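You operate a simulated robot arm through the tools that you are given. There is no shell and no other tool. Be economical: measure what you need, move in short steps, check, and stop when the job is done.

Carry out the task below with a simulated two-armed robot. There is one attempt and no reset: what you move stays moved.

## Task
Hold the multimeter on the top of the packing table steady with one hand and press the hold key to switch it on with the other.
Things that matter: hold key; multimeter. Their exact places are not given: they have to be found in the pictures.

The check looks at the end state, three seconds after you hand in, the way a careful person would. Anything else that was tipped, shoved, dropped, spilled or broken makes it a failure.

## Robot
Two 7-joint arms with two-finger parallel grippers on one trunk, on a base that drives. Base frame: it is fixed to the floor where the robot stands at the start and does not move with it; the origin is under the middle of the robot, x ahead of it, y to its left, z up; the surface under the hand at the start is at about z = 0.8. Units: m, degrees, N and s.
The left shoulder is at the start at [0.05, 0.165, 1.155], the right one opposite. With the tool pointing down near the work surface each hand reaches from about 0.16 to 0.68 m from the robot's upright axis, wherever it stands, measured 20 degrees to its own side. Places, roughly: hold key [0.7, 0.1, 0.8]. Payload 3.91 kg a hand.
Tool frame (each hand has its own): the origin (TCP) lies between the finger pads and is the grasp point; the fingertips stand 0.03 m ahead of it; z points along the fingers, y is the line along which they close. The gripper opens to 0.11 m. The fingers are 0.02 m wide and 0.01 m thick; the gripper's body (0.048 by 0.112 m) begins 0.055 m behind the TCP.
Orientation is that of the tool frame in the base frame, as [roll, pitch, yaw] about the fixed x, y, z axes, in that order (R = Rz(yaw) Ry(pitch) Rx(roll)). With the fingers straight down and closing along the base's y, the tool's x points along the base's -x, its y along +y and its z along -z.

## Interface
- The arms move only by the tool nudge_tool. It takes "left_moves", "right_moves" or both (then of equal length, played together; a hand with none holds still); each is a list of rows, each a list of 3 entries, a list of its own where there are three numbers: the turn, a rotation vector about the tool's x, y, z in rad, then the shift along the tool's x, y, z in m, then the gripper command, from -1 (shut) to 1 (fully open), values between in proportion. In form: [[[ax, ay, az], [x, y, z], gripper], ...]. A call has 1 to 12 rows; each row shifts and turns the commanded pose from where the row before left it, along the tool's axes as they then stand. Rows are played at 5 a second. More than 0.05 m and 8.6 degrees between two rows, or a gripper value outside its range, and nothing of the call is played. Where a pose cannot be reached the arm comes as near as it can. A force on the tool above 40 N (or 10 N above the force at the start of the call, whichever is more), or a blocked arm, ends the call early, and 0.2 s more pass. Each finger travels about 0.045 m/s and halts on what it meets, pressing with about 31 N; the grip force reading is that of the motor and also rises with nothing between the fingers. The clock runs only during rows and for 0.2 s after the last one: add rows that do not move to give the fingers time. It gives the time, the measured TCP pose, the force on the tool (base axes), the opening and the grip force at its end, in the units of the frame above (readings bear some noise), with the torque about the TCP (base axes, N m) and any sound that the robot's microphone picked up.
- Cameras (640 x 400 px; columns grow to the right, rows downward): "scene" is now at [0.1168, 0.0182, 1.3333]; the picture's right is [0.21, -0.98, 0.00], its down [-0.49, -0.10, -0.87] and it looks along [0.85, 0.18, -0.50] (base axes); focal length 258 px, centre (320, 200). "left" rides on the left gripper at [0.073, -0.017, -0.103] in its tool frame; the picture's right is [0.23, 0.97, 0.00], its down [-0.76, 0.18, -0.62] and it looks along [-0.61, 0.14, 0.78] (tool axes); focal length 222 px, centre (320, 200). "right" rides on the right gripper at [0.072, 0.017, -0.103] in its tool frame; the picture's right is [-0.23, 0.97, 0.00], its down [-0.76, -0.18, -0.62] and it looks along [-0.61, -0.14, 0.78] (tool axes); focal length 222 px, centre (320, 200).
- capture(camera): a new picture of that camera. The clock stands still meanwhile.
- move_column(by): slides the trunk up (or, below 0, down) by that many m; the arms and the scene camera ride with it, the base frame stays. It gives what a move gives, with no picture.
- roll_base(legs): drives the robot by 1 to 6 legs, each [ahead, left, turn to the left] in m, m and degrees, along the robot's own axes; the way and the turn of a leg run together, so that a leg with both is an arc; at most 1.5 m and 180 degrees a leg. The arms and the cameras ride along, it lands a little off, and it stops where it bumps. It gives what a move gives.
- aim_head(pan, tilt): turns the head with the scene camera to pan (to the left, within 80 degrees either way) and tilt (down, from -29 to 69), counted from straight ahead of the robot. It gives what a move gives.
- measure_at(camera, pixels): for up to 12 pixels [column, row] of the newest picture of that camera ("zoom" is the newest enlarged one), the place [x, y, z] in the base frame of the surface seen there, good to about 0.002 m. The clock stands still meanwhile.
- inspect(camera, box): a new picture of the part [left, top, right, bottom] of that camera's present view, enlarged. The clock stands still meanwhile.
- sign_off(): hands the job in; it is judged then, once.

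Work in short steps. Measure before you move; look again where a grasp or a placing could have gone wrong, and mend it. You have 80 turns and 78 pictures in all, those below and enlarged ones among them. Open the grippers and draw the arms clear of the work before you hand the job in, unless the task says otherwise; then end with one line.

The tools are called after "Call:" by a JSON object that holds its "op" and its "data". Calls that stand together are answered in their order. nudge_tool: Moves the arms, as the interface text tells. Its arguments: {"type":"object","properties":{"left_moves":{"type":"array","items":{"type":"array"}},"right_moves":{"type":"array","items":{"type":"array"}}},"required":[]} The other tools are called the same way: move_column (by) slides the trunk up or down; roll_base (legs) drives the base; aim_head (pan, tilt) turns the head that bears the scene camera; capture (camera) takes a picture; measure_at (camera, pixels) gives the place of the surface under pixels of a picture; inspect (camera, box) takes an enlarged picture of a part of a camera's view; sign_off () hands the job in.

At the start:

```text
clock: 0.0
left_position: [0.4446, 0.2745, 1.1369]
left_orientation: [-180.0, 0.0, -179.9]
left_force: [-0.2, -0.1, -0.3]
left_torque: [-0.02, -0.03, -0.02]
left_opening: 0.1101
left_gripper_force: 0.1
right_position: [0.4018, -0.115, 1.1248]
right_orientation: [180.0, 0.1, 179.9]
right_force: [-0.4, 0.3, -0.1]
right_torque: [-0.01, 0.01, -0.01]
right_opening: 0.11
right_gripper_force: 0.1
trunk travel left (down, up): [-0.375, 0.128]
robot x, y, heading: [-0.0008, 0.0014, -0.0]
head pan, tilt: [12.1, 30.0]
```

scene: 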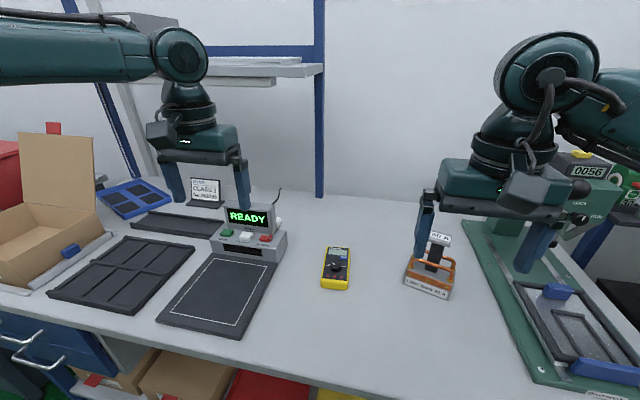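
right: 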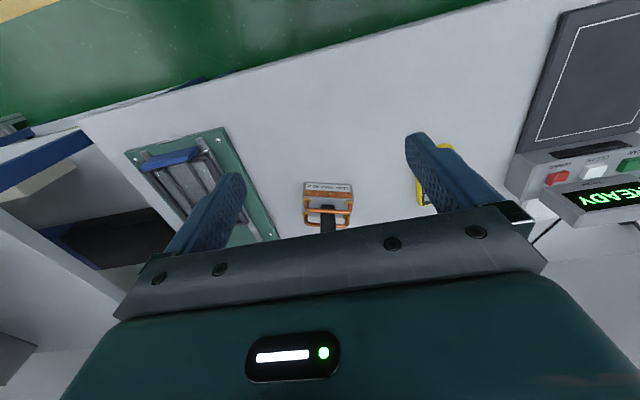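
left: 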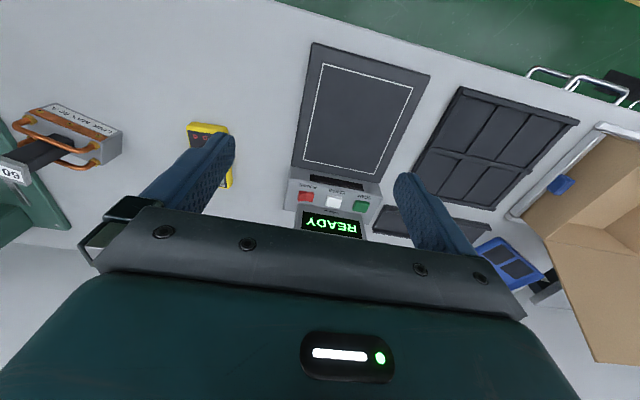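

The yellow multimeter is at about (336,267) in the scene picture. I enlarge that region to find the hold key.

Call:
{"op": "inspect", "data": {"camera": "scene", "box": [300, 235, 380, 300]}}

```text
6.15 times, centred on (340, 268) of scene
```

zoom: 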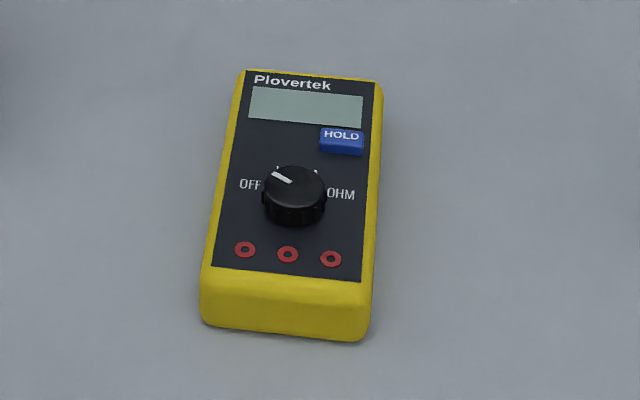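

The blue HOLD key is at zoom (342,138). I measure the key, the corners of the case, the dial and the table.

Call:
{"op": "measure_at", "data": {"camera": "zoom", "pixels": [[342, 135], [342, 150], [322, 133], [362, 135], [244, 73], [378, 84], [206, 275], [366, 285], [203, 320], [357, 338], [295, 180], [450, 200]]}}

```text
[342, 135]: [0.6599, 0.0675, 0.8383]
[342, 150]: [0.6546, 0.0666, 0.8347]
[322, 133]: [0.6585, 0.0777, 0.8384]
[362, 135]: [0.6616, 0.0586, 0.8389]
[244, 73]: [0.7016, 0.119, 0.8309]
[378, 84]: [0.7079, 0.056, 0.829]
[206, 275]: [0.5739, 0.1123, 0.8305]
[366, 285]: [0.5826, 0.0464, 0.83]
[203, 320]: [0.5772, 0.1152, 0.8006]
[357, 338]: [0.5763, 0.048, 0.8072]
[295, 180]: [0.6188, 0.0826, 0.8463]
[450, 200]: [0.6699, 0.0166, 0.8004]
```

The case spans about x 0.575–0.705 and y 0.046–0.119, and the table top is at z 0.80. I check where the table's front edge is, to see whether driving closer is safe.

Call:
{"op": "aim_head", "data": {"pan": 0, "tilt": 65}}

Call:
{"op": "capture", "data": {"camera": "scene"}}

```text
clock: 1.0
left_position: [0.4446, 0.2736, 1.1368]
left_orientation: [179.9, 0.0, -179.9]
left_force: [0.1, 0.5, -0.3]
left_torque: [-0.02, -0.03, 0.0]
left_opening: 0.11
left_gripper_force: 0.1
right_position: [0.4004, -0.1147, 1.1258]
right_orientation: [179.9, 0.0, 179.9]
right_force: [-0.7, 0.5, -0.2]
right_torque: [0.0, 0.03, 0.01]
right_opening: 0.1099
right_gripper_force: 0.0
trunk travel left (down, up): [-0.375, 0.128]
robot x, y, heading: [0.0018, -0.0036, -0.3]
head pan, tilt: [0.0, 65.0]
```

```text
73 pictures are left
```

scene: 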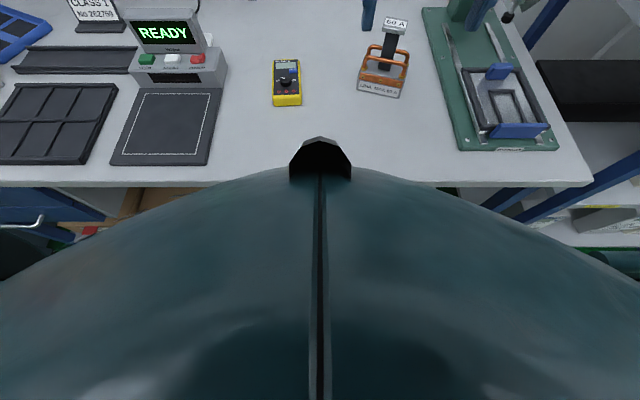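

The table edge is around row 185 and the chest is just short of it. I measure both.

Call:
{"op": "measure_at", "data": {"camera": "scene", "pixels": [[200, 183], [450, 183], [310, 150], [200, 195], [320, 200], [320, 300], [400, 185]]}}

```text
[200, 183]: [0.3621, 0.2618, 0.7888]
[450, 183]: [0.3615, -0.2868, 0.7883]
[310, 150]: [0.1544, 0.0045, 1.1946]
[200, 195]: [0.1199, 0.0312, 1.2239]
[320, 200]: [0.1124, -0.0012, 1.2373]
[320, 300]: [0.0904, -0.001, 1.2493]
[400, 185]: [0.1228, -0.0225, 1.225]
```

Trunk front is at x≈0.15 and the table edge at 0.36. I drive slightly ahead and left, so that both hands work within reach around the meter.

Call:
{"op": "roll_base", "data": {"legs": [[0.06, 0.07, 0]]}}

Call:
{"op": "aim_head", "data": {"pan": 0, "tilt": 45}}

Call:
{"op": "capture", "data": {"camera": "scene"}}

```text
clock: 2.3
left_position: [0.5047, 0.3459, 1.1373]
left_orientation: [180.0, 0.0, -179.9]
left_force: [0.1, 0.1, -0.5]
left_torque: [0.0, -0.02, 0.01]
left_opening: 0.1102
left_gripper_force: 0.1
right_position: [0.4606, -0.0425, 1.1256]
right_orientation: [180.0, 0.1, 179.9]
right_force: [-1.5, -0.3, -0.6]
right_torque: [-0.02, -0.04, -0.04]
right_opening: 0.1098
right_gripper_force: 0.0
trunk travel left (down, up): [-0.375, 0.128]
robot x, y, heading: [0.0649, 0.0755, -0.1]
head pan, tilt: [0.0, 65.0]
```

```text
clock: 3.1
left_position: [0.5044, 0.3458, 1.1368]
left_orientation: [-180.0, 0.0, -180.0]
left_force: [-0.1, 0.0, 0.3]
left_torque: [0.01, 0.01, 0.02]
left_opening: 0.1097
left_gripper_force: 0.1
right_position: [0.4595, -0.0448, 1.1257]
right_orientation: [-179.9, 0.1, 179.9]
right_force: [-0.6, -0.2, -0.7]
right_torque: [-0.02, -0.01, -0.01]
right_opening: 0.1101
right_gripper_force: 0.1
trunk travel left (down, up): [-0.375, 0.128]
robot x, y, heading: [0.0585, 0.0689, 0.2]
head pan, tilt: [0.0, 45.0]
```

```text
72 pictures are left
```

scene: 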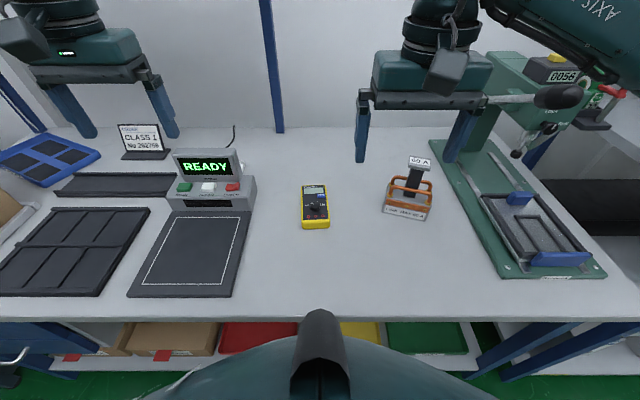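

The base moved as wanted. I measure the neighbours (orange-handled weight, READY box) for clearance, and enlarge the meter again for its exact outline.

Call:
{"op": "measure_at", "data": {"camera": "scene", "pixels": [[386, 208], [430, 215], [416, 162], [395, 180], [250, 195], [240, 155], [180, 152], [175, 205], [432, 185], [245, 185]]}}

Call:
{"op": "inspect", "data": {"camera": "scene", "box": [275, 175, 355, 240]}}

```text
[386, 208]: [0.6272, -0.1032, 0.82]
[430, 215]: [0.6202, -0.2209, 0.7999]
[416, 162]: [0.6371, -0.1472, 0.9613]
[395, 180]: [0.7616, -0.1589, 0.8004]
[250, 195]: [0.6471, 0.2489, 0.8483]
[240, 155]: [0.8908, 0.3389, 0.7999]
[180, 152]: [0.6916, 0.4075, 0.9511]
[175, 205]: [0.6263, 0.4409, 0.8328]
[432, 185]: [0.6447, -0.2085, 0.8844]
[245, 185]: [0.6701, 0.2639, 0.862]
```

```text
6.15 times, centred on (315, 208) of scene
```

zoom: 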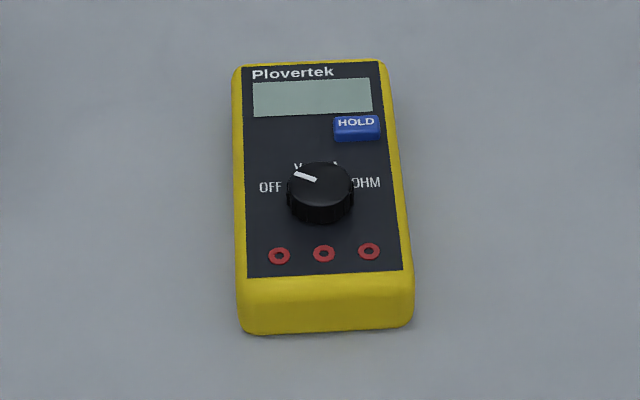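

Call:
{"op": "measure_at", "data": {"camera": "zoom", "pixels": [[337, 119], [378, 117], [357, 118], [357, 128], [357, 137], [240, 150], [390, 150], [242, 260], [407, 260], [238, 70], [384, 68], [320, 180]]}}

```text
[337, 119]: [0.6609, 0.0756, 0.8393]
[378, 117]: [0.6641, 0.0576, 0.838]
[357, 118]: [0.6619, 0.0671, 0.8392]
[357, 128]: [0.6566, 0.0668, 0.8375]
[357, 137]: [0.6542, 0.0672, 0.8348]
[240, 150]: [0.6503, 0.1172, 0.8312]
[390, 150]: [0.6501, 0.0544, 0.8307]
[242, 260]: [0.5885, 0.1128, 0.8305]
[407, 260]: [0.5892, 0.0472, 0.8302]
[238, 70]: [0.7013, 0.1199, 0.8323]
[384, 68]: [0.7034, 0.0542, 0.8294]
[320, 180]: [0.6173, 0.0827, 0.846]
```

Key top centre is (0.660, 0.067, 0.839), and the case is turned about 3.6° left with its near part centred at (0.595, 0.080). The right hand will hold the near end tilted 30° forward, leaving room for the left hand to press; I first bring it above and short of the meter.

Call:
{"op": "nudge_tool", "data": {"right_moves": [[[0, 0, 0], [-0.0214, 0.03125, 0], 1], [[0, 0, 0], [-0.0214, 0.03125, 0], 1], [[0, 0, 0], [-0.0214, 0.03125, 0], 1], [[0, 0, 0], [-0.0214, 0.03125, 0], 1], [[0, 0, -0.063], [0, 0, 0.045], 1], [[0, 0, 0], [0, 0, 0.045], 1], [[0, 0, 0], [0, 0, 0.045], 1], [[0, 0, 0], [0, 0, 0.045], 1], [[0, -0.131, 0], [0, 0, 0], 1], [[0, -0.131, 0], [0, 0, 0], 1], [[0, -0.131, 0], [0, 0, 0], 1], [[0, -0.131, 0], [0, 0, 0], 1]]}}

Call:
{"op": "capture", "data": {"camera": "scene"}}

```text
clock: 5.7
left_position: [0.5029, 0.345, 1.1376]
left_orientation: [180.0, 0.0, 179.9]
left_force: [-0.1, 0.3, 0.6]
left_torque: [0.02, 0.02, 0.01]
left_opening: 0.1099
left_gripper_force: 0.1
right_position: [0.5454, 0.0807, 0.9466]
right_orientation: [180.0, 30.2, -176.5]
right_force: [-0.4, 0.6, 0.0]
right_torque: [0.0, 0.01, 0.0]
right_opening: 0.11
right_gripper_force: 0.1
trunk travel left (down, up): [-0.375, 0.128]
robot x, y, heading: [0.0587, 0.0698, -0.0]
head pan, tilt: [0.0, 45.0]
```

```text
70 pictures are left
```

scene: 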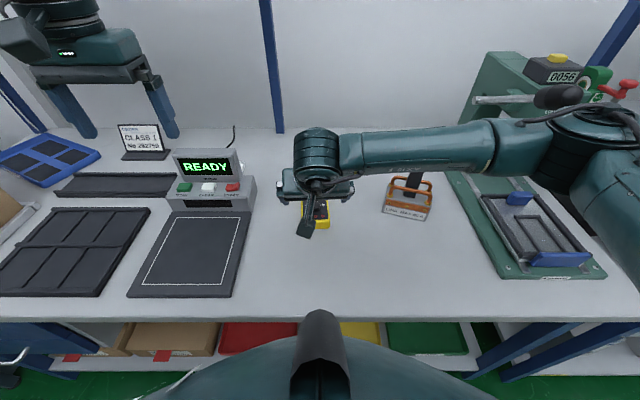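

The right hand is at (0.545, 0.081, 0.947), tilted 30°. I move it down along its fingers to straddle the near end, still open.

Call:
{"op": "nudge_tool", "data": {"right_moves": [[[0, 0, 0], [0.0028, -0.0008, 0.0298], 1], [[0, 0, 0], [0.0028, -0.0008, 0.0298], 1], [[0, 0, 0], [0.0028, -0.0008, 0.0298], 1], [[0, 0, 0], [0.0028, -0.0008, 0.0298], 1]]}}

Call:
{"op": "capture", "data": {"camera": "right"}}

Call:
{"op": "capture", "data": {"camera": "scene"}}

```text
clock: 6.7
left_position: [0.5042, 0.3449, 1.1367]
left_orientation: [-180.0, 0.1, -179.9]
left_force: [-0.2, 0.9, 0.5]
left_torque: [0.01, -0.03, 0.0]
left_opening: 0.1099
left_gripper_force: 0.0
right_position: [0.5959, 0.0818, 0.8364]
right_orientation: [180.0, 30.0, -176.4]
right_force: [0.0, 0.0, 0.2]
right_torque: [0.02, -0.02, 0.01]
right_opening: 0.1099
right_gripper_force: 0.0
trunk travel left (down, up): [-0.375, 0.128]
robot x, y, heading: [0.0597, 0.0712, -0.3]
head pan, tilt: [0.0, 45.0]
```

```text
69 pictures are left
```

right: 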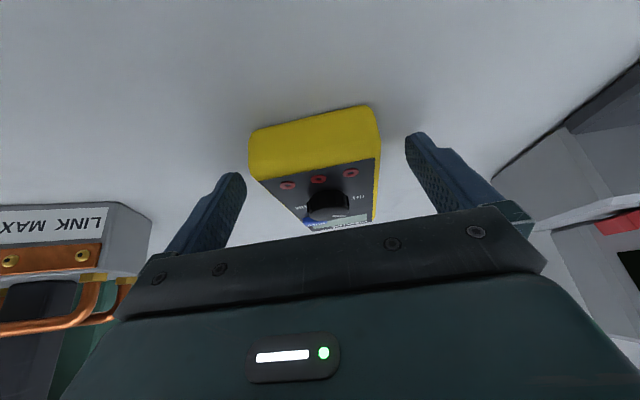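

```text
68 pictures are left
```

scene: 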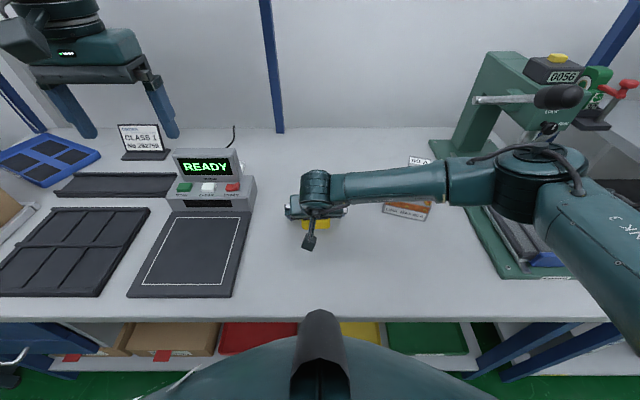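

The fingers straddle the yellow case with similar gaps. I close gently on it (case about 0.066 m wide) and keep the pose.

Call:
{"op": "nudge_tool", "data": {"right_moves": [[[0, 0, 0], [0, 0, 0], 0.5], [[0, 0, 0], [0, 0, 0], 0.3], [[0, 0, 0], [0, 0, 0], 0.1], [[0, 0, 0], [0, 0, 0], 0.1], [[0, 0, 0], [0, 0, 0], 0.1]]}}

Call:
{"op": "inspect", "data": {"camera": "scene", "box": [275, 155, 355, 255]}}

Call:
{"op": "capture", "data": {"camera": "right"}}

```text
clock: 7.9
left_position: [0.5043, 0.3453, 1.1371]
left_orientation: [-180.0, 0.0, -180.0]
left_force: [0.9, -0.3, -0.4]
left_torque: [-0.01, 0.02, 0.01]
left_opening: 0.11
left_gripper_force: 0.1
right_position: [0.5957, 0.0817, 0.8364]
right_orientation: [179.8, 30.0, -176.5]
right_force: [-0.8, 0.5, -0.5]
right_torque: [0.13, -0.05, 0.14]
right_opening: 0.0719
right_gripper_force: 30.8
trunk travel left (down, up): [-0.375, 0.128]
robot x, y, heading: [0.0605, 0.0667, 0.2]
head pan, tilt: [0.0, 45.0]
```

```text
4.00 times, centred on (315, 205) of scene
```

zoom: 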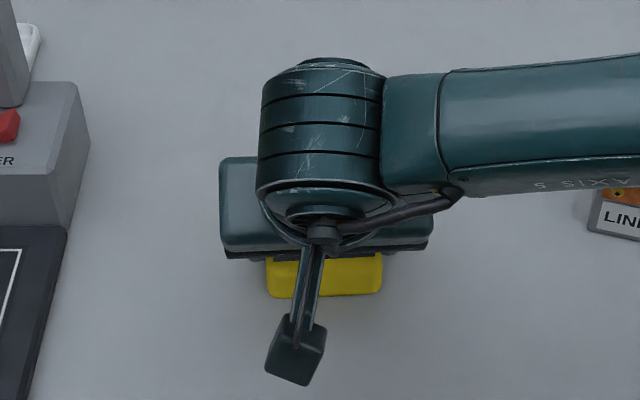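

```text
66 pictures are left
```

right: 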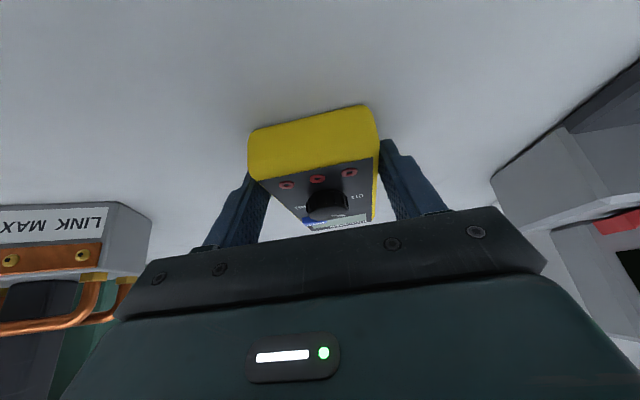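

The meter is gripped (opening 0.072, 31 N) and did not visibly move. Now the left hand: I close it and turn it 90° in place (camera to the left side), so that its body stays clear of the right hand.

Call:
{"op": "nudge_tool", "data": {"left_moves": [[[0, 0, 0.1428], [0, 0, 0], 0.5], [[0, 0, 0.1428], [0, 0, 0], 0], [[0, 0, 0.1428], [0, 0, 0], -0.5], [[0, 0, 0.1428], [0, 0, 0], -1], [[0, 0, 0.1428], [0, 0, 0], -1], [[0, 0, 0.1428], [0, 0, 0], -1], [[0, 0, 0.1428], [0, 0, 0], -1], [[0, 0, 0.1428], [0, 0, 0], -1], [[0, 0, 0.1428], [0, 0, 0], -1], [[0, 0, 0.1428], [0, 0, 0], -1], [[0, 0, 0.1428], [0, 0, 0], -1], [[0, 0, 0], [0, 0, 0], -1]]}}

Call:
{"op": "capture", "data": {"camera": "scene"}}

Call:
{"op": "measure_at", "data": {"camera": "right", "pixels": [[308, 223], [300, 219], [340, 225], [315, 222]]}}

Call:
{"op": "inspect", "data": {"camera": "right", "box": [260, 160, 400, 250]}}

```text
clock: 10.5
left_position: [0.5027, 0.3444, 1.1362]
left_orientation: [180.0, 0.1, 90.0]
left_force: [-0.4, 0.1, -0.1]
left_torque: [-0.03, -0.01, 0.03]
left_opening: 0.0
left_gripper_force: 31.2
right_position: [0.5948, 0.0805, 0.8364]
right_orientation: [180.0, 30.0, -176.5]
right_force: [-1.6, 0.3, -0.3]
right_torque: [0.1, 0.04, 0.08]
right_opening: 0.0718
right_gripper_force: 31.0
trunk travel left (down, up): [-0.375, 0.128]
robot x, y, heading: [0.0602, 0.0744, 0.2]
head pan, tilt: [0.0, 45.0]
```

```text
65 pictures are left
```

scene: 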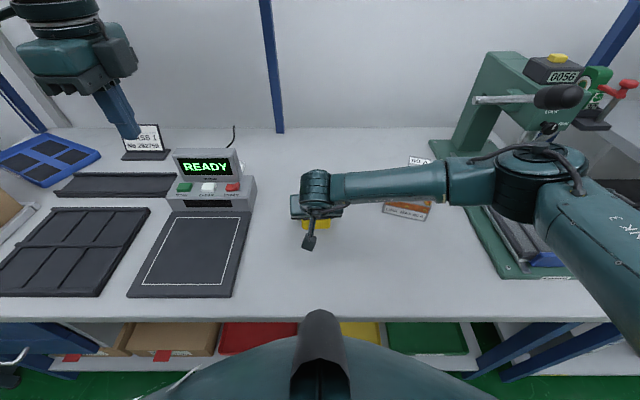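

```text
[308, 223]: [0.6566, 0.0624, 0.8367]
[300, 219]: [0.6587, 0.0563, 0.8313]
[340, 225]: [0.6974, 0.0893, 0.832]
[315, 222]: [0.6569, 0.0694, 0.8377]
```

```text
4.44 times, centred on (330, 205) of right
```

zoom: 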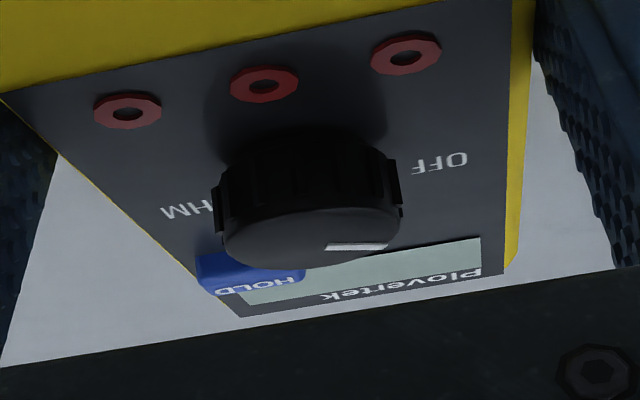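

The key still sits at about (0.659, 0.066). I move the left hand ahead, then across, to stand high above the key.

Call:
{"op": "nudge_tool", "data": {"left_moves": [[[0, 0, 0], [0, 0.0393, 0], -1], [[0, 0, 0], [0, 0.0393, 0], -1], [[0, 0, 0], [0, 0.0393, 0], -1], [[0, 0, 0], [0, 0.0393, 0], -1], [[0, 0, 0], [-0.0397, 0, 0], -1], [[0, 0, 0], [-0.0397, 0, 0], -1], [[0, 0, 0], [-0.0397, 0, 0], -1], [[0, 0, 0], [-0.0397, 0, 0], -1], [[0, 0, 0], [-0.0397, 0, 0], -1], [[0, 0, 0], [-0.0397, 0, 0], -1], [[0, 0, 0], [-0.0397, 0, 0], -1]]}}

Call:
{"op": "capture", "data": {"camera": "scene"}}

Call:
{"op": "capture", "data": {"camera": "left"}}

```text
clock: 12.9
left_position: [0.5181, 0.2008, 1.1041]
left_orientation: [180.0, 0.1, 90.1]
left_force: [-0.1, -0.1, -0.2]
left_torque: [0.02, -0.01, 0.0]
left_opening: 0.0
left_gripper_force: 31.1
left hand out of reach, approached as far as the arm can: row 4, 5, 6, 7, 8, 9, 10, 11
right_position: [0.596, 0.0815, 0.8376]
right_orientation: [-180.0, 30.1, -176.4]
right_force: [-1.2, -0.8, -0.2]
right_torque: [0.06, 0.08, 0.04]
right_opening: 0.0721
right_gripper_force: 31.3
trunk travel left (down, up): [-0.375, 0.128]
robot x, y, heading: [0.0575, 0.0683, -0.3]
head pan, tilt: [0.0, 45.0]
```

```text
63 pictures are left
```

scene: 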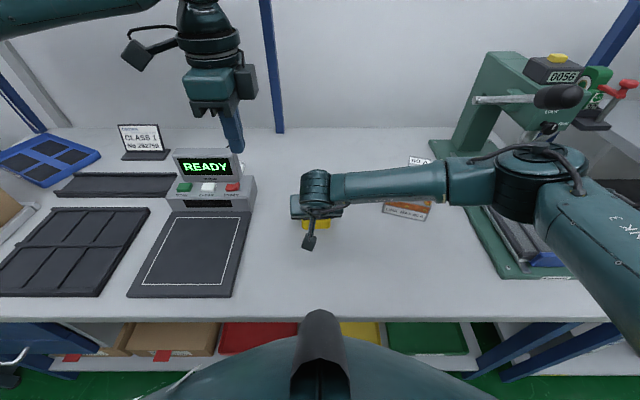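

```text
62 pictures are left
```

left: 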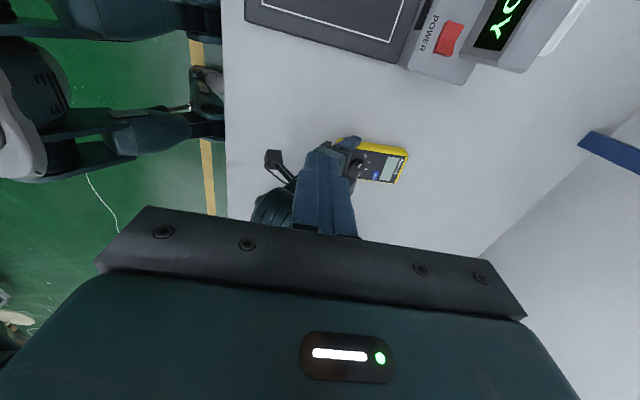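

High up the target is out of the left arm's reach; the hand stopped at (0.518, 0.201, 1.104). The reach is better lower down, so I test one small step down to learn where the command now stands.

Call:
{"op": "nudge_tool", "data": {"left_moves": [[[0, 0, 0], [0, 0, 0.03], -1]]}}

```text
clock: 13.3
left_position: [0.5169, 0.2012, 1.0746]
left_orientation: [180.0, 0.0, 90.1]
left_force: [-0.4, -0.8, 0.1]
left_torque: [-0.02, 0.01, 0.01]
left_opening: 0.0
left_gripper_force: 31.1
right_position: [0.5957, 0.0805, 0.8365]
right_orientation: [180.0, 30.0, -176.5]
right_force: [-0.9, 0.0, -0.6]
right_torque: [0.02, 0.1, 0.0]
right_opening: 0.0718
right_gripper_force: 31.1
trunk travel left (down, up): [-0.375, 0.128]
robot x, y, heading: [0.0605, 0.0702, 0.0]
head pan, tilt: [0.0, 45.0]
```

The command restarts from the actual pose. I go down to z≈0.97, ahead, and then diagonally to above the key.

Call:
{"op": "nudge_tool", "data": {"left_moves": [[[0, 0, 0], [0, 0, 0.035], -1], [[0, 0, 0], [0, 0, 0.035], -1], [[0, 0, 0], [0, 0, 0.035], -1], [[0, 0, 0], [0, 0.03, 0], -1], [[0, 0, 0], [0, 0.03, 0], -1], [[0, 0, 0], [0, 0.03, 0], -1], [[0, 0, 0], [-0.0335, 0.0133, 0], -1], [[0, 0, 0], [-0.0335, 0.0133, 0], -1]]}}

Call:
{"op": "capture", "data": {"camera": "scene"}}

Call:
{"op": "capture", "data": {"camera": "left"}}

```text
clock: 15.1
left_position: [0.5515, 0.2319, 1.0017]
left_orientation: [179.9, 0.0, 90.1]
left_force: [0.6, 0.3, 0.2]
left_torque: [-0.02, -0.01, 0.0]
left_opening: 0.0
left_gripper_force: 30.9
left hand out of reach, approached as far as the arm can: row 2, 3, 4, 5, 6, 7, 8
right_position: [0.595, 0.0829, 0.8377]
right_orientation: [179.8, 29.9, -176.5]
right_force: [0.2, -0.5, 0.2]
right_torque: [0.06, 0.03, -0.03]
right_opening: 0.0718
right_gripper_force: 31.0
trunk travel left (down, up): [-0.375, 0.128]
robot x, y, heading: [0.0615, 0.0703, -0.0]
head pan, tilt: [0.0, 45.0]
```

```text
61 pictures are left
```

scene: 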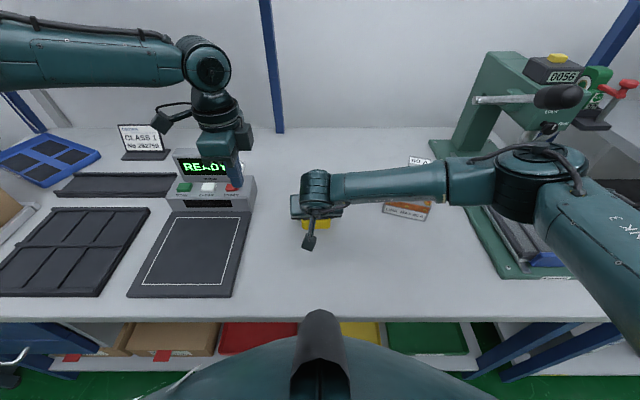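

```text
60 pictures are left
```

left: 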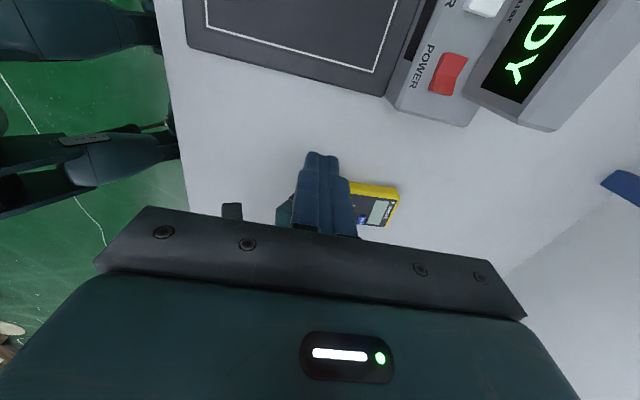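

With the hand turned 90° the left arm hits its joint limits. I turn it back to about 15° and will instead lean the hand to the left so that it clears the right hand.

Call:
{"op": "nudge_tool", "data": {"left_moves": [[[0, 0, -0.1309], [0, 0, 0], -1], [[0, 0, -0.1309], [0, 0, 0], -1], [[0, 0, -0.1309], [0, 0, 0], -1], [[0, 0, -0.1309], [0, 0, 0], -1], [[0, 0, -0.1309], [0, 0, 0], -1], [[0, 0, -0.1309], [0, 0, 0], -1], [[0, 0, -0.1309], [0, 0, 0], -1], [[0, 0, -0.1309], [0, 0, 0], -1], [[0, 0, -0.1309], [0, 0, 0], -1], [[0, 0, -0.1309], [0, 0, 0], -1]]}}

Call:
{"op": "nudge_tool", "data": {"left_moves": [[[0.14, 0, 0], [0, 0, 0], -1], [[0.14, 0, 0], [0, 0, 0], -1], [[0.14, 0, 0], [0, 0, 0], -1], [[0.14, 0, 0], [0, 0, 0], -1], [[0.14, 0, 0], [0, 0, 0], -1]]}}

Call:
{"op": "capture", "data": {"camera": "scene"}}

```text
clock: 17.3
left_position: [0.5509, 0.2301, 1.0014]
left_orientation: [180.0, 0.0, 165.2]
left_force: [-0.3, 0.1, -0.5]
left_torque: [0.04, -0.01, 0.02]
left_opening: 0.0001
left_gripper_force: 31.1
right_position: [0.5955, 0.081, 0.8362]
right_orientation: [180.0, 30.1, -176.5]
right_force: [-0.8, 0.0, -0.4]
right_torque: [0.05, 0.06, 0.05]
right_opening: 0.0718
right_gripper_force: 31.0
trunk travel left (down, up): [-0.375, 0.128]
robot x, y, heading: [0.0565, 0.0676, 0.1]
head pan, tilt: [0.0, 45.0]
```

```text
clock: 18.5
left_position: [0.5501, 0.2316, 1.0025]
left_orientation: [-139.8, 0.0, 165.1]
left_force: [0.7, 0.0, 0.4]
left_torque: [-0.04, 0.0, 0.03]
left_opening: 0.0002
left_gripper_force: 31.2
right_position: [0.5964, 0.0818, 0.8355]
right_orientation: [180.0, 30.0, -176.6]
right_force: [-0.4, 0.5, -0.5]
right_torque: [0.06, 0.01, 0.09]
right_opening: 0.0717
right_gripper_force: 30.7
trunk travel left (down, up): [-0.375, 0.128]
robot x, y, heading: [0.0568, 0.0712, 0.1]
head pan, tilt: [0.0, 45.0]
```

```text
59 pictures are left
```

scene: 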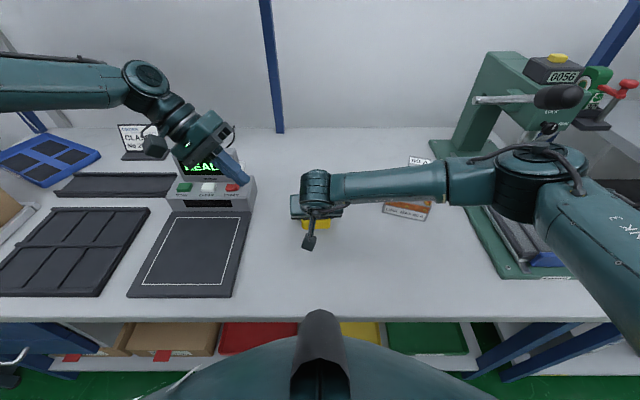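

The left hand leans 40° with yaw 165°. I move it horizontally to above the key, at z≈1.0, with the tip edge aimed at the key centre.

Call:
{"op": "nudge_tool", "data": {"left_moves": [[[0, 0, 0], [-0.0296, -0.0183, 0.0155], -1], [[0, 0, 0], [-0.0296, -0.0183, 0.0155], -1], [[0, 0, 0], [-0.0296, -0.0183, 0.0155], -1], [[0, 0, 0], [-0.0296, -0.0183, 0.0155], -1], [[0, 0, 0], [-0.0296, -0.0183, 0.0155], -1], [[0, 0, 0], [0, 0, 0], -1]]}}

Call:
{"op": "capture", "data": {"camera": "scene"}}

Call:
{"op": "capture", "data": {"camera": "left"}}

```text
clock: 19.9
left_position: [0.5585, 0.1566, 1.036]
left_orientation: [-139.9, 0.1, 165.2]
left_force: [-0.7, 0.3, -0.3]
left_torque: [0.03, 0.01, 0.03]
left_opening: 0.0
left_gripper_force: 31.4
left hand out of reach, approached as far as the arm can: row 2, 3, 4, 5
right_position: [0.5957, 0.0806, 0.8362]
right_orientation: [180.0, 30.0, -176.5]
right_force: [0.1, -0.9, -0.3]
right_torque: [0.05, -0.03, -0.1]
right_opening: 0.0715
right_gripper_force: 30.2
trunk travel left (down, up): [-0.375, 0.128]
robot x, y, heading: [0.0582, 0.07, -0.1]
head pan, tilt: [0.0, 45.0]
```

```text
58 pictures are left
```

scene: 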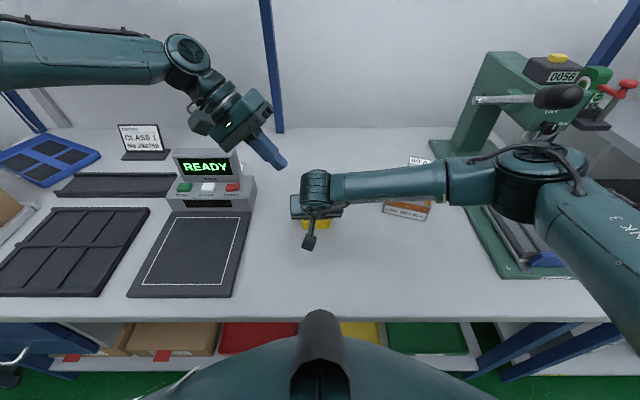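

```text
57 pictures are left
```

left: 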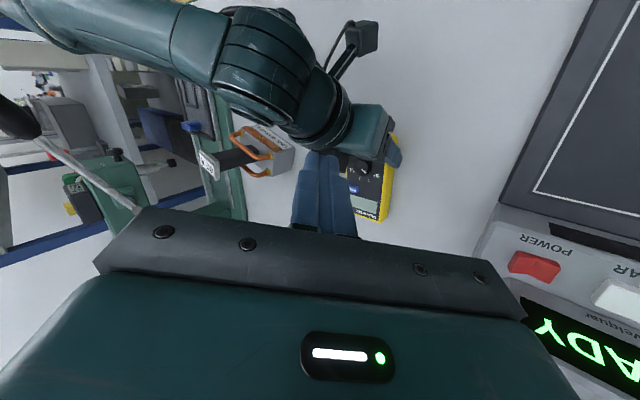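

Again short. I measure points on the left arm to understand its stretch.

Call:
{"op": "measure_at", "data": {"camera": "scene", "pixels": [[190, 50], [100, 60], [10, 50], [240, 115], [315, 185], [390, 180], [470, 180], [520, 190], [600, 200]]}}

Call:
{"op": "aim_head", "data": {"pan": 50, "tilt": 25}}

Call:
{"op": "capture", "data": {"camera": "scene"}}

```text
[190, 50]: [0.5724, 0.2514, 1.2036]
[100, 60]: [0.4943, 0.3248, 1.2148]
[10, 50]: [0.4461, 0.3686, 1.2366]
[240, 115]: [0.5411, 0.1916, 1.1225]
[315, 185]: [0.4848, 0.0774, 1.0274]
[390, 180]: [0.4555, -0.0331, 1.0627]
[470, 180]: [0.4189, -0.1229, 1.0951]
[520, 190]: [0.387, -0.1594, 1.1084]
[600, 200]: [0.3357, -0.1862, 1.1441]
```

```text
clock: 21.1
left_position: [0.5574, 0.1568, 1.0345]
left_orientation: [-139.8, 0.1, 165.1]
left_force: [0.5, 0.0, 0.4]
left_torque: [0.0, -0.01, 0.0]
left_opening: 0.0
left_gripper_force: 31.0
right_position: [0.5957, 0.0808, 0.8372]
right_orientation: [180.0, 30.0, -176.6]
right_force: [0.8, -0.7, 0.5]
right_torque: [0.01, 0.01, -0.16]
right_opening: 0.0717
right_gripper_force: 31.5
trunk travel left (down, up): [-0.375, 0.128]
robot x, y, heading: [0.0594, 0.0714, 0.2]
head pan, tilt: [50.0, 25.0]
```

```text
56 pictures are left
```

scene: 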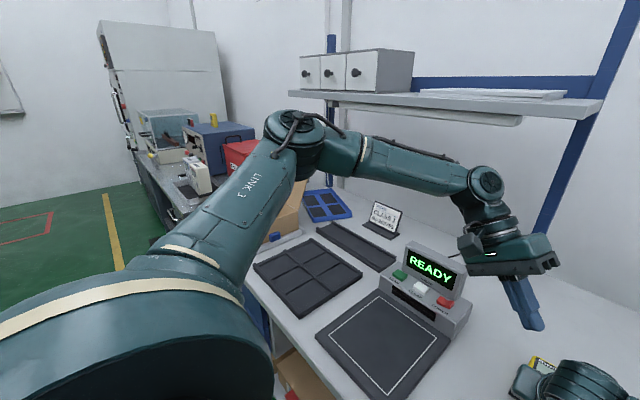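

The elbow is well bent, so wrist limits and not length stop it. I reduce the lean to 15° (nearer the natural fingers-down pose) and approach lower.

Call:
{"op": "nudge_tool", "data": {"left_moves": [[[-0.1455, 0, 0], [0, 0, 0], -1], [[-0.1455, 0, 0], [0, 0, 0], -1], [[-0.1455, 0, 0], [0, 0, 0], -1], [[0, 0, 0], [-0.028, -0.0035, 0.0152], -1], [[0, 0, 0], [-0.028, -0.0035, 0.0152], -1], [[0, 0, 0], [-0.028, -0.0035, 0.0152], -1], [[0, 0, 0], [-0.028, -0.0035, 0.0152], -1]]}}

Call:
{"op": "aim_head", "data": {"pan": 15, "tilt": 40}}

Call:
{"op": "capture", "data": {"camera": "scene"}}

```text
clock: 22.7
left_position: [0.5568, 0.2016, 1.0095]
left_orientation: [-164.9, 0.2, 165.1]
left_force: [-1.6, 0.3, 0.0]
left_torque: [0.02, -0.05, 0.0]
left_opening: 0.0001
left_gripper_force: 30.8
left hand out of reach, approached as far as the arm can: row 1, 2, 3, 4, 5, 6, 7
right_position: [0.5956, 0.0828, 0.8373]
right_orientation: [180.0, 30.1, -176.5]
right_force: [-1.2, -0.3, 0.2]
right_torque: [0.06, 0.05, 0.03]
right_opening: 0.072
right_gripper_force: 31.0
trunk travel left (down, up): [-0.375, 0.128]
robot x, y, heading: [0.0591, 0.0678, 0.1]
head pan, tilt: [50.0, 25.0]
```

```text
clock: 23.7
left_position: [0.5582, 0.2014, 1.0084]
left_orientation: [-165.0, 0.1, 165.0]
left_force: [-0.7, -0.6, 0.0]
left_torque: [0.0, -0.04, -0.01]
left_opening: 0.0
left_gripper_force: 31.1
right_position: [0.5961, 0.0806, 0.8365]
right_orientation: [180.0, 30.0, -176.5]
right_force: [-0.3, 0.7, -0.4]
right_torque: [0.08, 0.07, 0.08]
right_opening: 0.0716
right_gripper_force: 31.2
trunk travel left (down, up): [-0.375, 0.128]
robot x, y, heading: [0.0578, 0.0736, 0.2]
head pan, tilt: [15.0, 40.0]
```

```text
55 pictures are left
```

scene: 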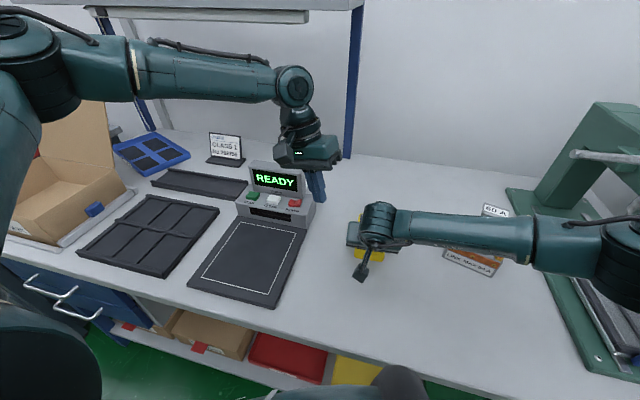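

The left arm seems to sit in a poor configuration. I bring it back to the plain fingers-down pose, drawn back toward the robot, and then come in low.

Call:
{"op": "nudge_tool", "data": {"left_moves": [[[-0.131, 0, 0], [0.03, 0.01, 0], -1], [[-0.131, 0, 0], [0.03, 0.01, 0], -1], [[0, 0, -0.131], [0.03, 0.01, 0], -1], [[0, 0, -0.131], [0.03, 0.01, 0], -1]]}}

Call:
{"op": "nudge_tool", "data": {"left_moves": [[[0, 0, 0], [0, 0, 0.03], -1], [[0, 0, 0], [0, 0, 0.03], -1]]}}

Call:
{"op": "capture", "data": {"camera": "scene"}}

```text
clock: 24.7
left_position: [0.4487, 0.2685, 1.0077]
left_orientation: [-179.9, 0.1, -179.9]
left_force: [-0.7, 0.1, 0.3]
left_torque: [-0.02, -0.01, -0.04]
left_opening: 0.0004
left_gripper_force: 30.5
right_position: [0.5949, 0.0808, 0.8371]
right_orientation: [-180.0, 30.0, -176.4]
right_force: [-2.9, -0.6, 0.6]
right_torque: [0.08, -0.17, 0.04]
right_opening: 0.0721
right_gripper_force: 30.8
trunk travel left (down, up): [-0.375, 0.128]
robot x, y, heading: [0.0575, 0.0715, 0.0]
head pan, tilt: [15.0, 40.0]
```

```text
clock: 25.3
left_position: [0.4495, 0.2664, 0.9461]
left_orientation: [-179.9, 0.0, -179.8]
left_force: [0.0, -0.1, -0.6]
left_torque: [0.0, 0.01, 0.04]
left_opening: 0.0
left_gripper_force: 31.2
right_position: [0.5949, 0.0808, 0.8367]
right_orientation: [180.0, 30.0, -176.4]
right_force: [0.5, -0.4, 0.3]
right_torque: [0.01, 0.06, 0.02]
right_opening: 0.0716
right_gripper_force: 31.3
trunk travel left (down, up): [-0.375, 0.128]
robot x, y, heading: [0.0577, 0.0704, -0.3]
head pan, tilt: [15.0, 40.0]
```

```text
54 pictures are left
```

scene: 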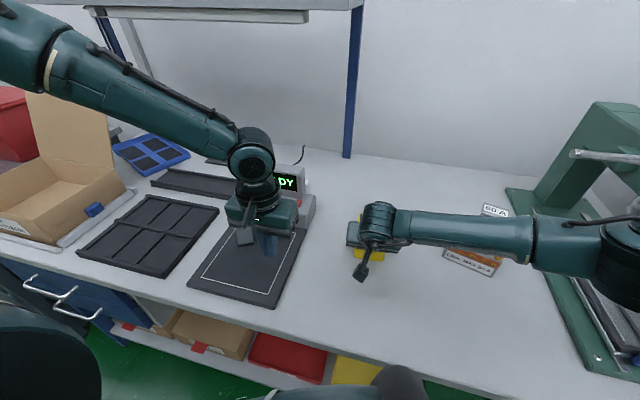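

Clean fingers-down pose at (0.450, 0.266, 0.946). I move ahead between the right hand and the READY box at this height.

Call:
{"op": "nudge_tool", "data": {"left_moves": [[[0, 0, 0], [-0.0377, -0.0155, 0], -1], [[0, 0, 0], [-0.0377, -0.0155, 0], -1], [[0, 0, 0], [-0.0377, -0.0155, 0], -1], [[0, 0, 0], [-0.0377, -0.0155, 0], -1]]}}

Call:
{"op": "capture", "data": {"camera": "scene"}}

```text
clock: 26.3
left_position: [0.5598, 0.2503, 0.9704]
left_orientation: [-179.9, 0.1, -180.0]
left_force: [-0.4, -0.3, -0.6]
left_torque: [-0.01, -0.03, -0.03]
left_opening: 0.0
left_gripper_force: 30.9
left hand out of reach, approached as far as the arm can: row 3, 4
right_position: [0.5962, 0.0802, 0.8371]
right_orientation: [180.0, 29.9, -176.5]
right_force: [0.7, 1.1, -0.8]
right_torque: [0.05, 0.14, 0.01]
right_opening: 0.0717
right_gripper_force: 30.8
trunk travel left (down, up): [-0.375, 0.128]
robot x, y, heading: [0.058, 0.0729, 0.2]
head pan, tilt: [15.0, 40.0]
```

```text
53 pictures are left
```

scene: 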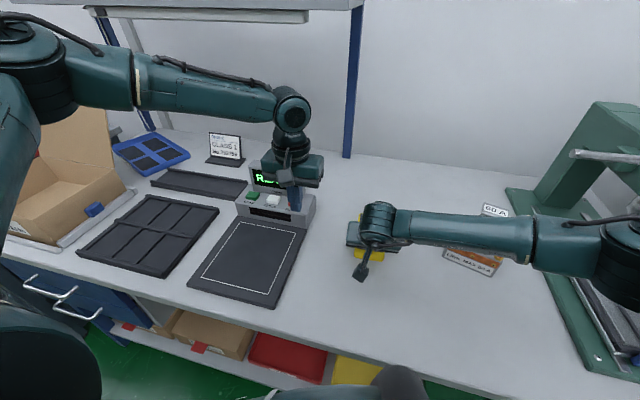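

At this height the wrist bend seems to limit it, since the forearm is level; lower down the reach should grow. I lower to z≈0.88 at y≈0.19 and then go ahead.

Call:
{"op": "nudge_tool", "data": {"left_moves": [[[0, 0, 0], [0.01, -0.02, 0.025], -1], [[0, 0, 0], [0.01, -0.02, 0.025], -1], [[0, 0, 0], [0, -0.02, 0.025], -1], [[0, 0, 0], [0, 0, 0.015], -1], [[0, 0, 0], [-0.02, 0, 0], -1], [[0, 0, 0], [-0.02, 0, 0], -1], [[0, 0, 0], [-0.02, 0, 0], -1]]}}

Call:
{"op": "capture", "data": {"camera": "scene"}}

```text
clock: 27.9
left_position: [0.5447, 0.2623, 0.9244]
left_orientation: [-179.9, -0.2, -179.9]
left_force: [-0.1, 0.5, -0.2]
left_torque: [-0.02, -0.04, 0.03]
left_opening: 0.0
left_gripper_force: 30.6
left hand out of reach, approached as far as the arm can: row 1, 2, 3, 4, 5, 6, 7
right_position: [0.5956, 0.0802, 0.8357]
right_orientation: [180.0, 30.0, -176.5]
right_force: [0.6, -0.1, 0.0]
right_torque: [0.07, -0.03, -0.07]
right_opening: 0.0718
right_gripper_force: 31.4
trunk travel left (down, up): [-0.375, 0.128]
robot x, y, heading: [0.0614, 0.0667, 0.2]
head pan, tilt: [15.0, 40.0]
```

```text
52 pictures are left
```

scene: 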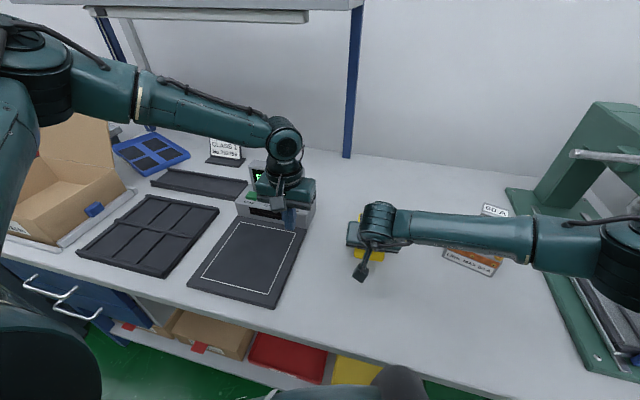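

The limit seems to be moving inward rather than total length. I draw back to x≈0.45 and move inward there, and look at the elbow.

Call:
{"op": "nudge_tool", "data": {"left_moves": [[[0, 0, 0], [0.035, 0, -0.02], -1], [[0, 0, 0], [0.035, 0, -0.02], -1], [[0, 0, 0], [0.035, 0, -0.02], -1], [[0, 0, 0], [0, -0.03, 0], -1], [[0, 0, 0], [0, -0.03, 0], -1]]}}

Call:
{"op": "aim_head", "data": {"pan": 45, "tilt": 35}}

Call:
{"op": "capture", "data": {"camera": "scene"}}

```text
clock: 29.1
left_position: [0.4395, 0.2013, 0.9836]
left_orientation: [-179.8, 0.1, -179.9]
left_force: [0.7, -0.7, -0.4]
left_torque: [-0.02, 0.04, -0.04]
left_opening: 0.0
left_gripper_force: 30.9
right_position: [0.5949, 0.0814, 0.8364]
right_orientation: [180.0, 29.9, -176.5]
right_force: [-0.1, 0.6, 0.2]
right_torque: [0.01, 0.06, 0.02]
right_opening: 0.0717
right_gripper_force: 31.4
trunk travel left (down, up): [-0.375, 0.128]
robot x, y, heading: [0.0608, 0.0702, 0.0]
head pan, tilt: [15.0, 40.0]
```

```text
clock: 30.1
left_position: [0.44, 0.2021, 0.9848]
left_orientation: [-179.9, 0.1, -179.8]
left_force: [0.5, 0.4, 0.3]
left_torque: [0.04, 0.01, -0.02]
left_opening: 0.0
left_gripper_force: 31.5
right_position: [0.5958, 0.0816, 0.8368]
right_orientation: [179.9, 30.0, -176.5]
right_force: [-0.2, -0.1, 0.2]
right_torque: [0.06, 0.06, 0.02]
right_opening: 0.072
right_gripper_force: 30.8
trunk travel left (down, up): [-0.375, 0.128]
robot x, y, heading: [0.0577, 0.0724, 0.2]
head pan, tilt: [45.0, 35.0]
```

```text
51 pictures are left
```

scene: 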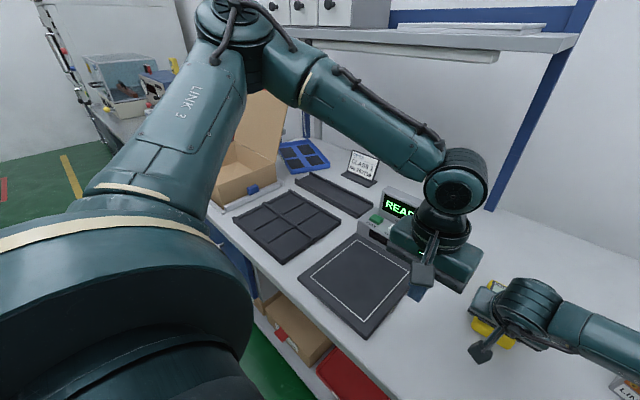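

At x 0.44 the inward move works. I measure the arm links to estimate the true reach.

Call:
{"op": "measure_at", "data": {"camera": "scene", "pixels": [[235, 25], [295, 75], [140, 190], [455, 190], [400, 130], [205, 100], [530, 300], [610, 320]]}}

```text
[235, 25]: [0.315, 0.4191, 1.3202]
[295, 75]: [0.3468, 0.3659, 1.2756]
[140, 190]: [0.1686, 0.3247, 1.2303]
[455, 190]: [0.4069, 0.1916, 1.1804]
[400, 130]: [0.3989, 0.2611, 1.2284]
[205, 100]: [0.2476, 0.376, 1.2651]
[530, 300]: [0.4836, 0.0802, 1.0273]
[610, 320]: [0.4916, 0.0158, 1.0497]
```

Key fingers-down needs about 0.58 m shoulder-to-wrist, which is the arm's limit. Turning the base about 20° to the right brings the left shoulder ahead and balances both arms. First I release the right hand and draw it back and up, and also raise the left.

Call:
{"op": "nudge_tool", "data": {"right_moves": [[[0, 0, 0], [0, 0, 0], 0.6], [[0, 0, 0], [0, 0, 0], 1], [[0, 0, 0], [0, 0, 0], 1], [[0, 0, 0], [0, 0, -0.03], 1], [[0, 0, 0], [0, 0, -0.03], 1], [[0, 0, 0], [0, 0, -0.03], 1], [[0, 0, 0], [0, 0, -0.03], 1], [[0, 0, 0], [0.02, 0, -0.035], 1], [[0, 0, 0], [0.02, 0, -0.035], 1]]}}

Call:
{"op": "nudge_tool", "data": {"left_moves": [[[0, 0, 0], [0, 0, -0.035], -1], [[0, 0, 0], [0, 0, -0.035], -1], [[0, 0, 0], [0, 0.03, -0.03], -1]], "right_moves": [[[0, 0, 0], [-0.02, 0, -0.035], 1], [[0, 0, 0], [-0.02, 0, -0.035], 1], [[0, 0, 0], [-0.02, 0, -0.035], 1]]}}

Call:
{"op": "aim_head", "data": {"pan": 20, "tilt": 45}}

Call:
{"op": "capture", "data": {"camera": "scene"}}

```text
clock: 32.1
left_position: [0.4396, 0.2022, 0.9831]
left_orientation: [-179.9, 0.1, -179.9]
left_force: [-0.2, -0.2, -0.6]
left_torque: [0.03, 0.03, -0.03]
left_opening: 0.0
left_gripper_force: 30.8
right_position: [0.4649, 0.0706, 0.9802]
right_orientation: [-179.9, 30.1, -176.6]
right_force: [0.1, 0.3, 0.1]
right_torque: [-0.02, 0.01, -0.03]
right_opening: 0.1101
right_gripper_force: 0.1
trunk travel left (down, up): [-0.375, 0.128]
robot x, y, heading: [0.0594, 0.0697, -0.1]
head pan, tilt: [45.0, 35.0]
```

```text
clock: 32.9
left_position: [0.4385, 0.2326, 1.0849]
left_orientation: [-179.9, 0.1, -179.8]
left_force: [0.3, 0.4, 0.4]
left_torque: [-0.04, -0.03, -0.03]
left_opening: 0.0001
left_gripper_force: 31.0
right_position: [0.4636, 0.074, 1.1032]
right_orientation: [179.9, 30.0, -176.4]
right_force: [-0.3, 0.4, 0.3]
right_torque: [0.01, 0.02, 0.02]
right_opening: 0.1099
right_gripper_force: 0.0
trunk travel left (down, up): [-0.375, 0.128]
robot x, y, heading: [0.0604, 0.0727, -0.2]
head pan, tilt: [45.0, 35.0]
```

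```text
clock: 33.8
left_position: [0.4387, 0.2314, 1.0843]
left_orientation: [-179.9, 0.1, -180.0]
left_force: [0.8, -0.4, 0.2]
left_torque: [-0.02, 0.01, 0.0]
left_opening: 0.0
left_gripper_force: 30.9
right_position: [0.4643, 0.073, 1.0995]
right_orientation: [180.0, 29.9, -176.5]
right_force: [0.0, -0.3, 0.2]
right_torque: [-0.03, -0.01, -0.01]
right_opening: 0.11
right_gripper_force: 0.0
trunk travel left (down, up): [-0.375, 0.128]
robot x, y, heading: [0.0596, 0.0699, 0.1]
head pan, tilt: [20.0, 45.0]
```

```text
50 pictures are left
```

scene: 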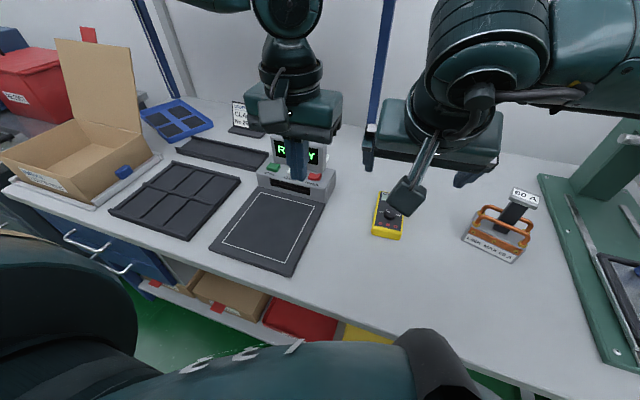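

The meter stands free and undisturbed. I drive 0.03 m ahead and turn 20° to the right, with both hands well above everything.

Call:
{"op": "roll_base", "data": {"legs": [[0.03, 0.0, 0], [0, 0, -20]]}}

Call:
{"op": "capture", "data": {"camera": "scene"}}

```text
clock: 35.7
left_position: [0.5014, 0.0951, 1.084]
left_orientation: [-180.0, 0.0, 160.3]
left_force: [-1.0, 0.2, -0.7]
left_torque: [0.01, 0.01, -0.01]
left_opening: 0.0001
left_gripper_force: 30.9
right_position: [0.4729, -0.0635, 1.1024]
right_orientation: [179.9, 30.0, 163.8]
right_force: [-0.2, -0.6, -0.5]
right_torque: [0.0, 0.01, 0.0]
right_opening: 0.1099
right_gripper_force: 0.0
trunk travel left (down, up): [-0.375, 0.128]
robot x, y, heading: [0.0917, 0.0698, -19.8]
head pan, tilt: [20.0, 45.0]
```

```text
49 pictures are left
```

scene: 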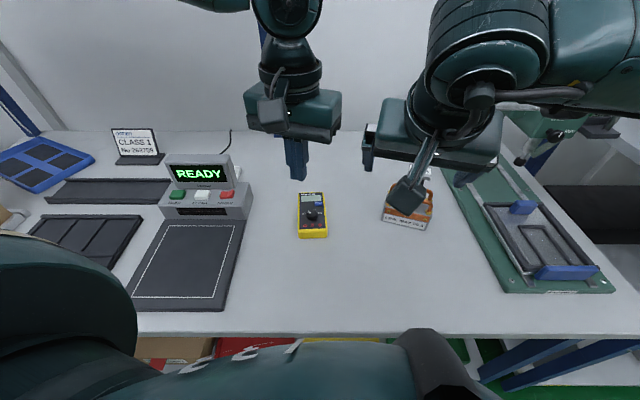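

The view is clear now and the left hand is nearly in line with the key. I test its reach by moving it to above the key at z≈0.93 before regripping.

Call:
{"op": "nudge_tool", "data": {"left_moves": [[[0, 0, 0], [-0.0317, 0.0052, 0.03], -1], [[0, 0, 0], [-0.0317, 0.0052, 0.03], -1], [[0, 0, 0], [-0.0317, 0.0052, 0.03], -1], [[0, 0, 0], [-0.0317, 0.0052, 0.03], -1], [[0, 0, 0], [-0.0317, 0.0052, 0.03], -1]]}}

Call:
{"op": "capture", "data": {"camera": "scene"}}

```text
clock: 36.9
left_position: [0.6435, 0.091, 0.9459]
left_orientation: [-179.8, 0.2, 160.4]
left_force: [-0.5, 0.3, 0.2]
left_torque: [0.03, 0.01, -0.01]
left_opening: 0.0
left_gripper_force: 30.8
left hand out of reach, approached as far as the arm can: row 4, 5
right_position: [0.471, -0.0635, 1.1022]
right_orientation: [179.9, 30.1, 163.8]
right_force: [-0.3, 0.1, 0.4]
right_torque: [-0.01, 0.02, 0.01]
right_opening: 0.11
right_gripper_force: 0.1
trunk travel left (down, up): [-0.375, 0.128]
robot x, y, heading: [0.0918, 0.0725, -19.6]
head pan, tilt: [20.0, 45.0]
```

```text
48 pictures are left
```

scene: 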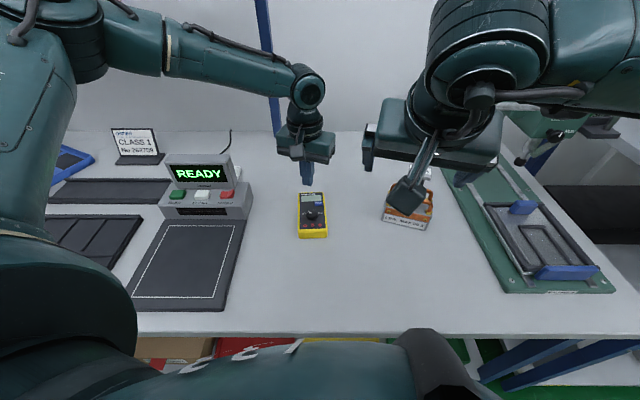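

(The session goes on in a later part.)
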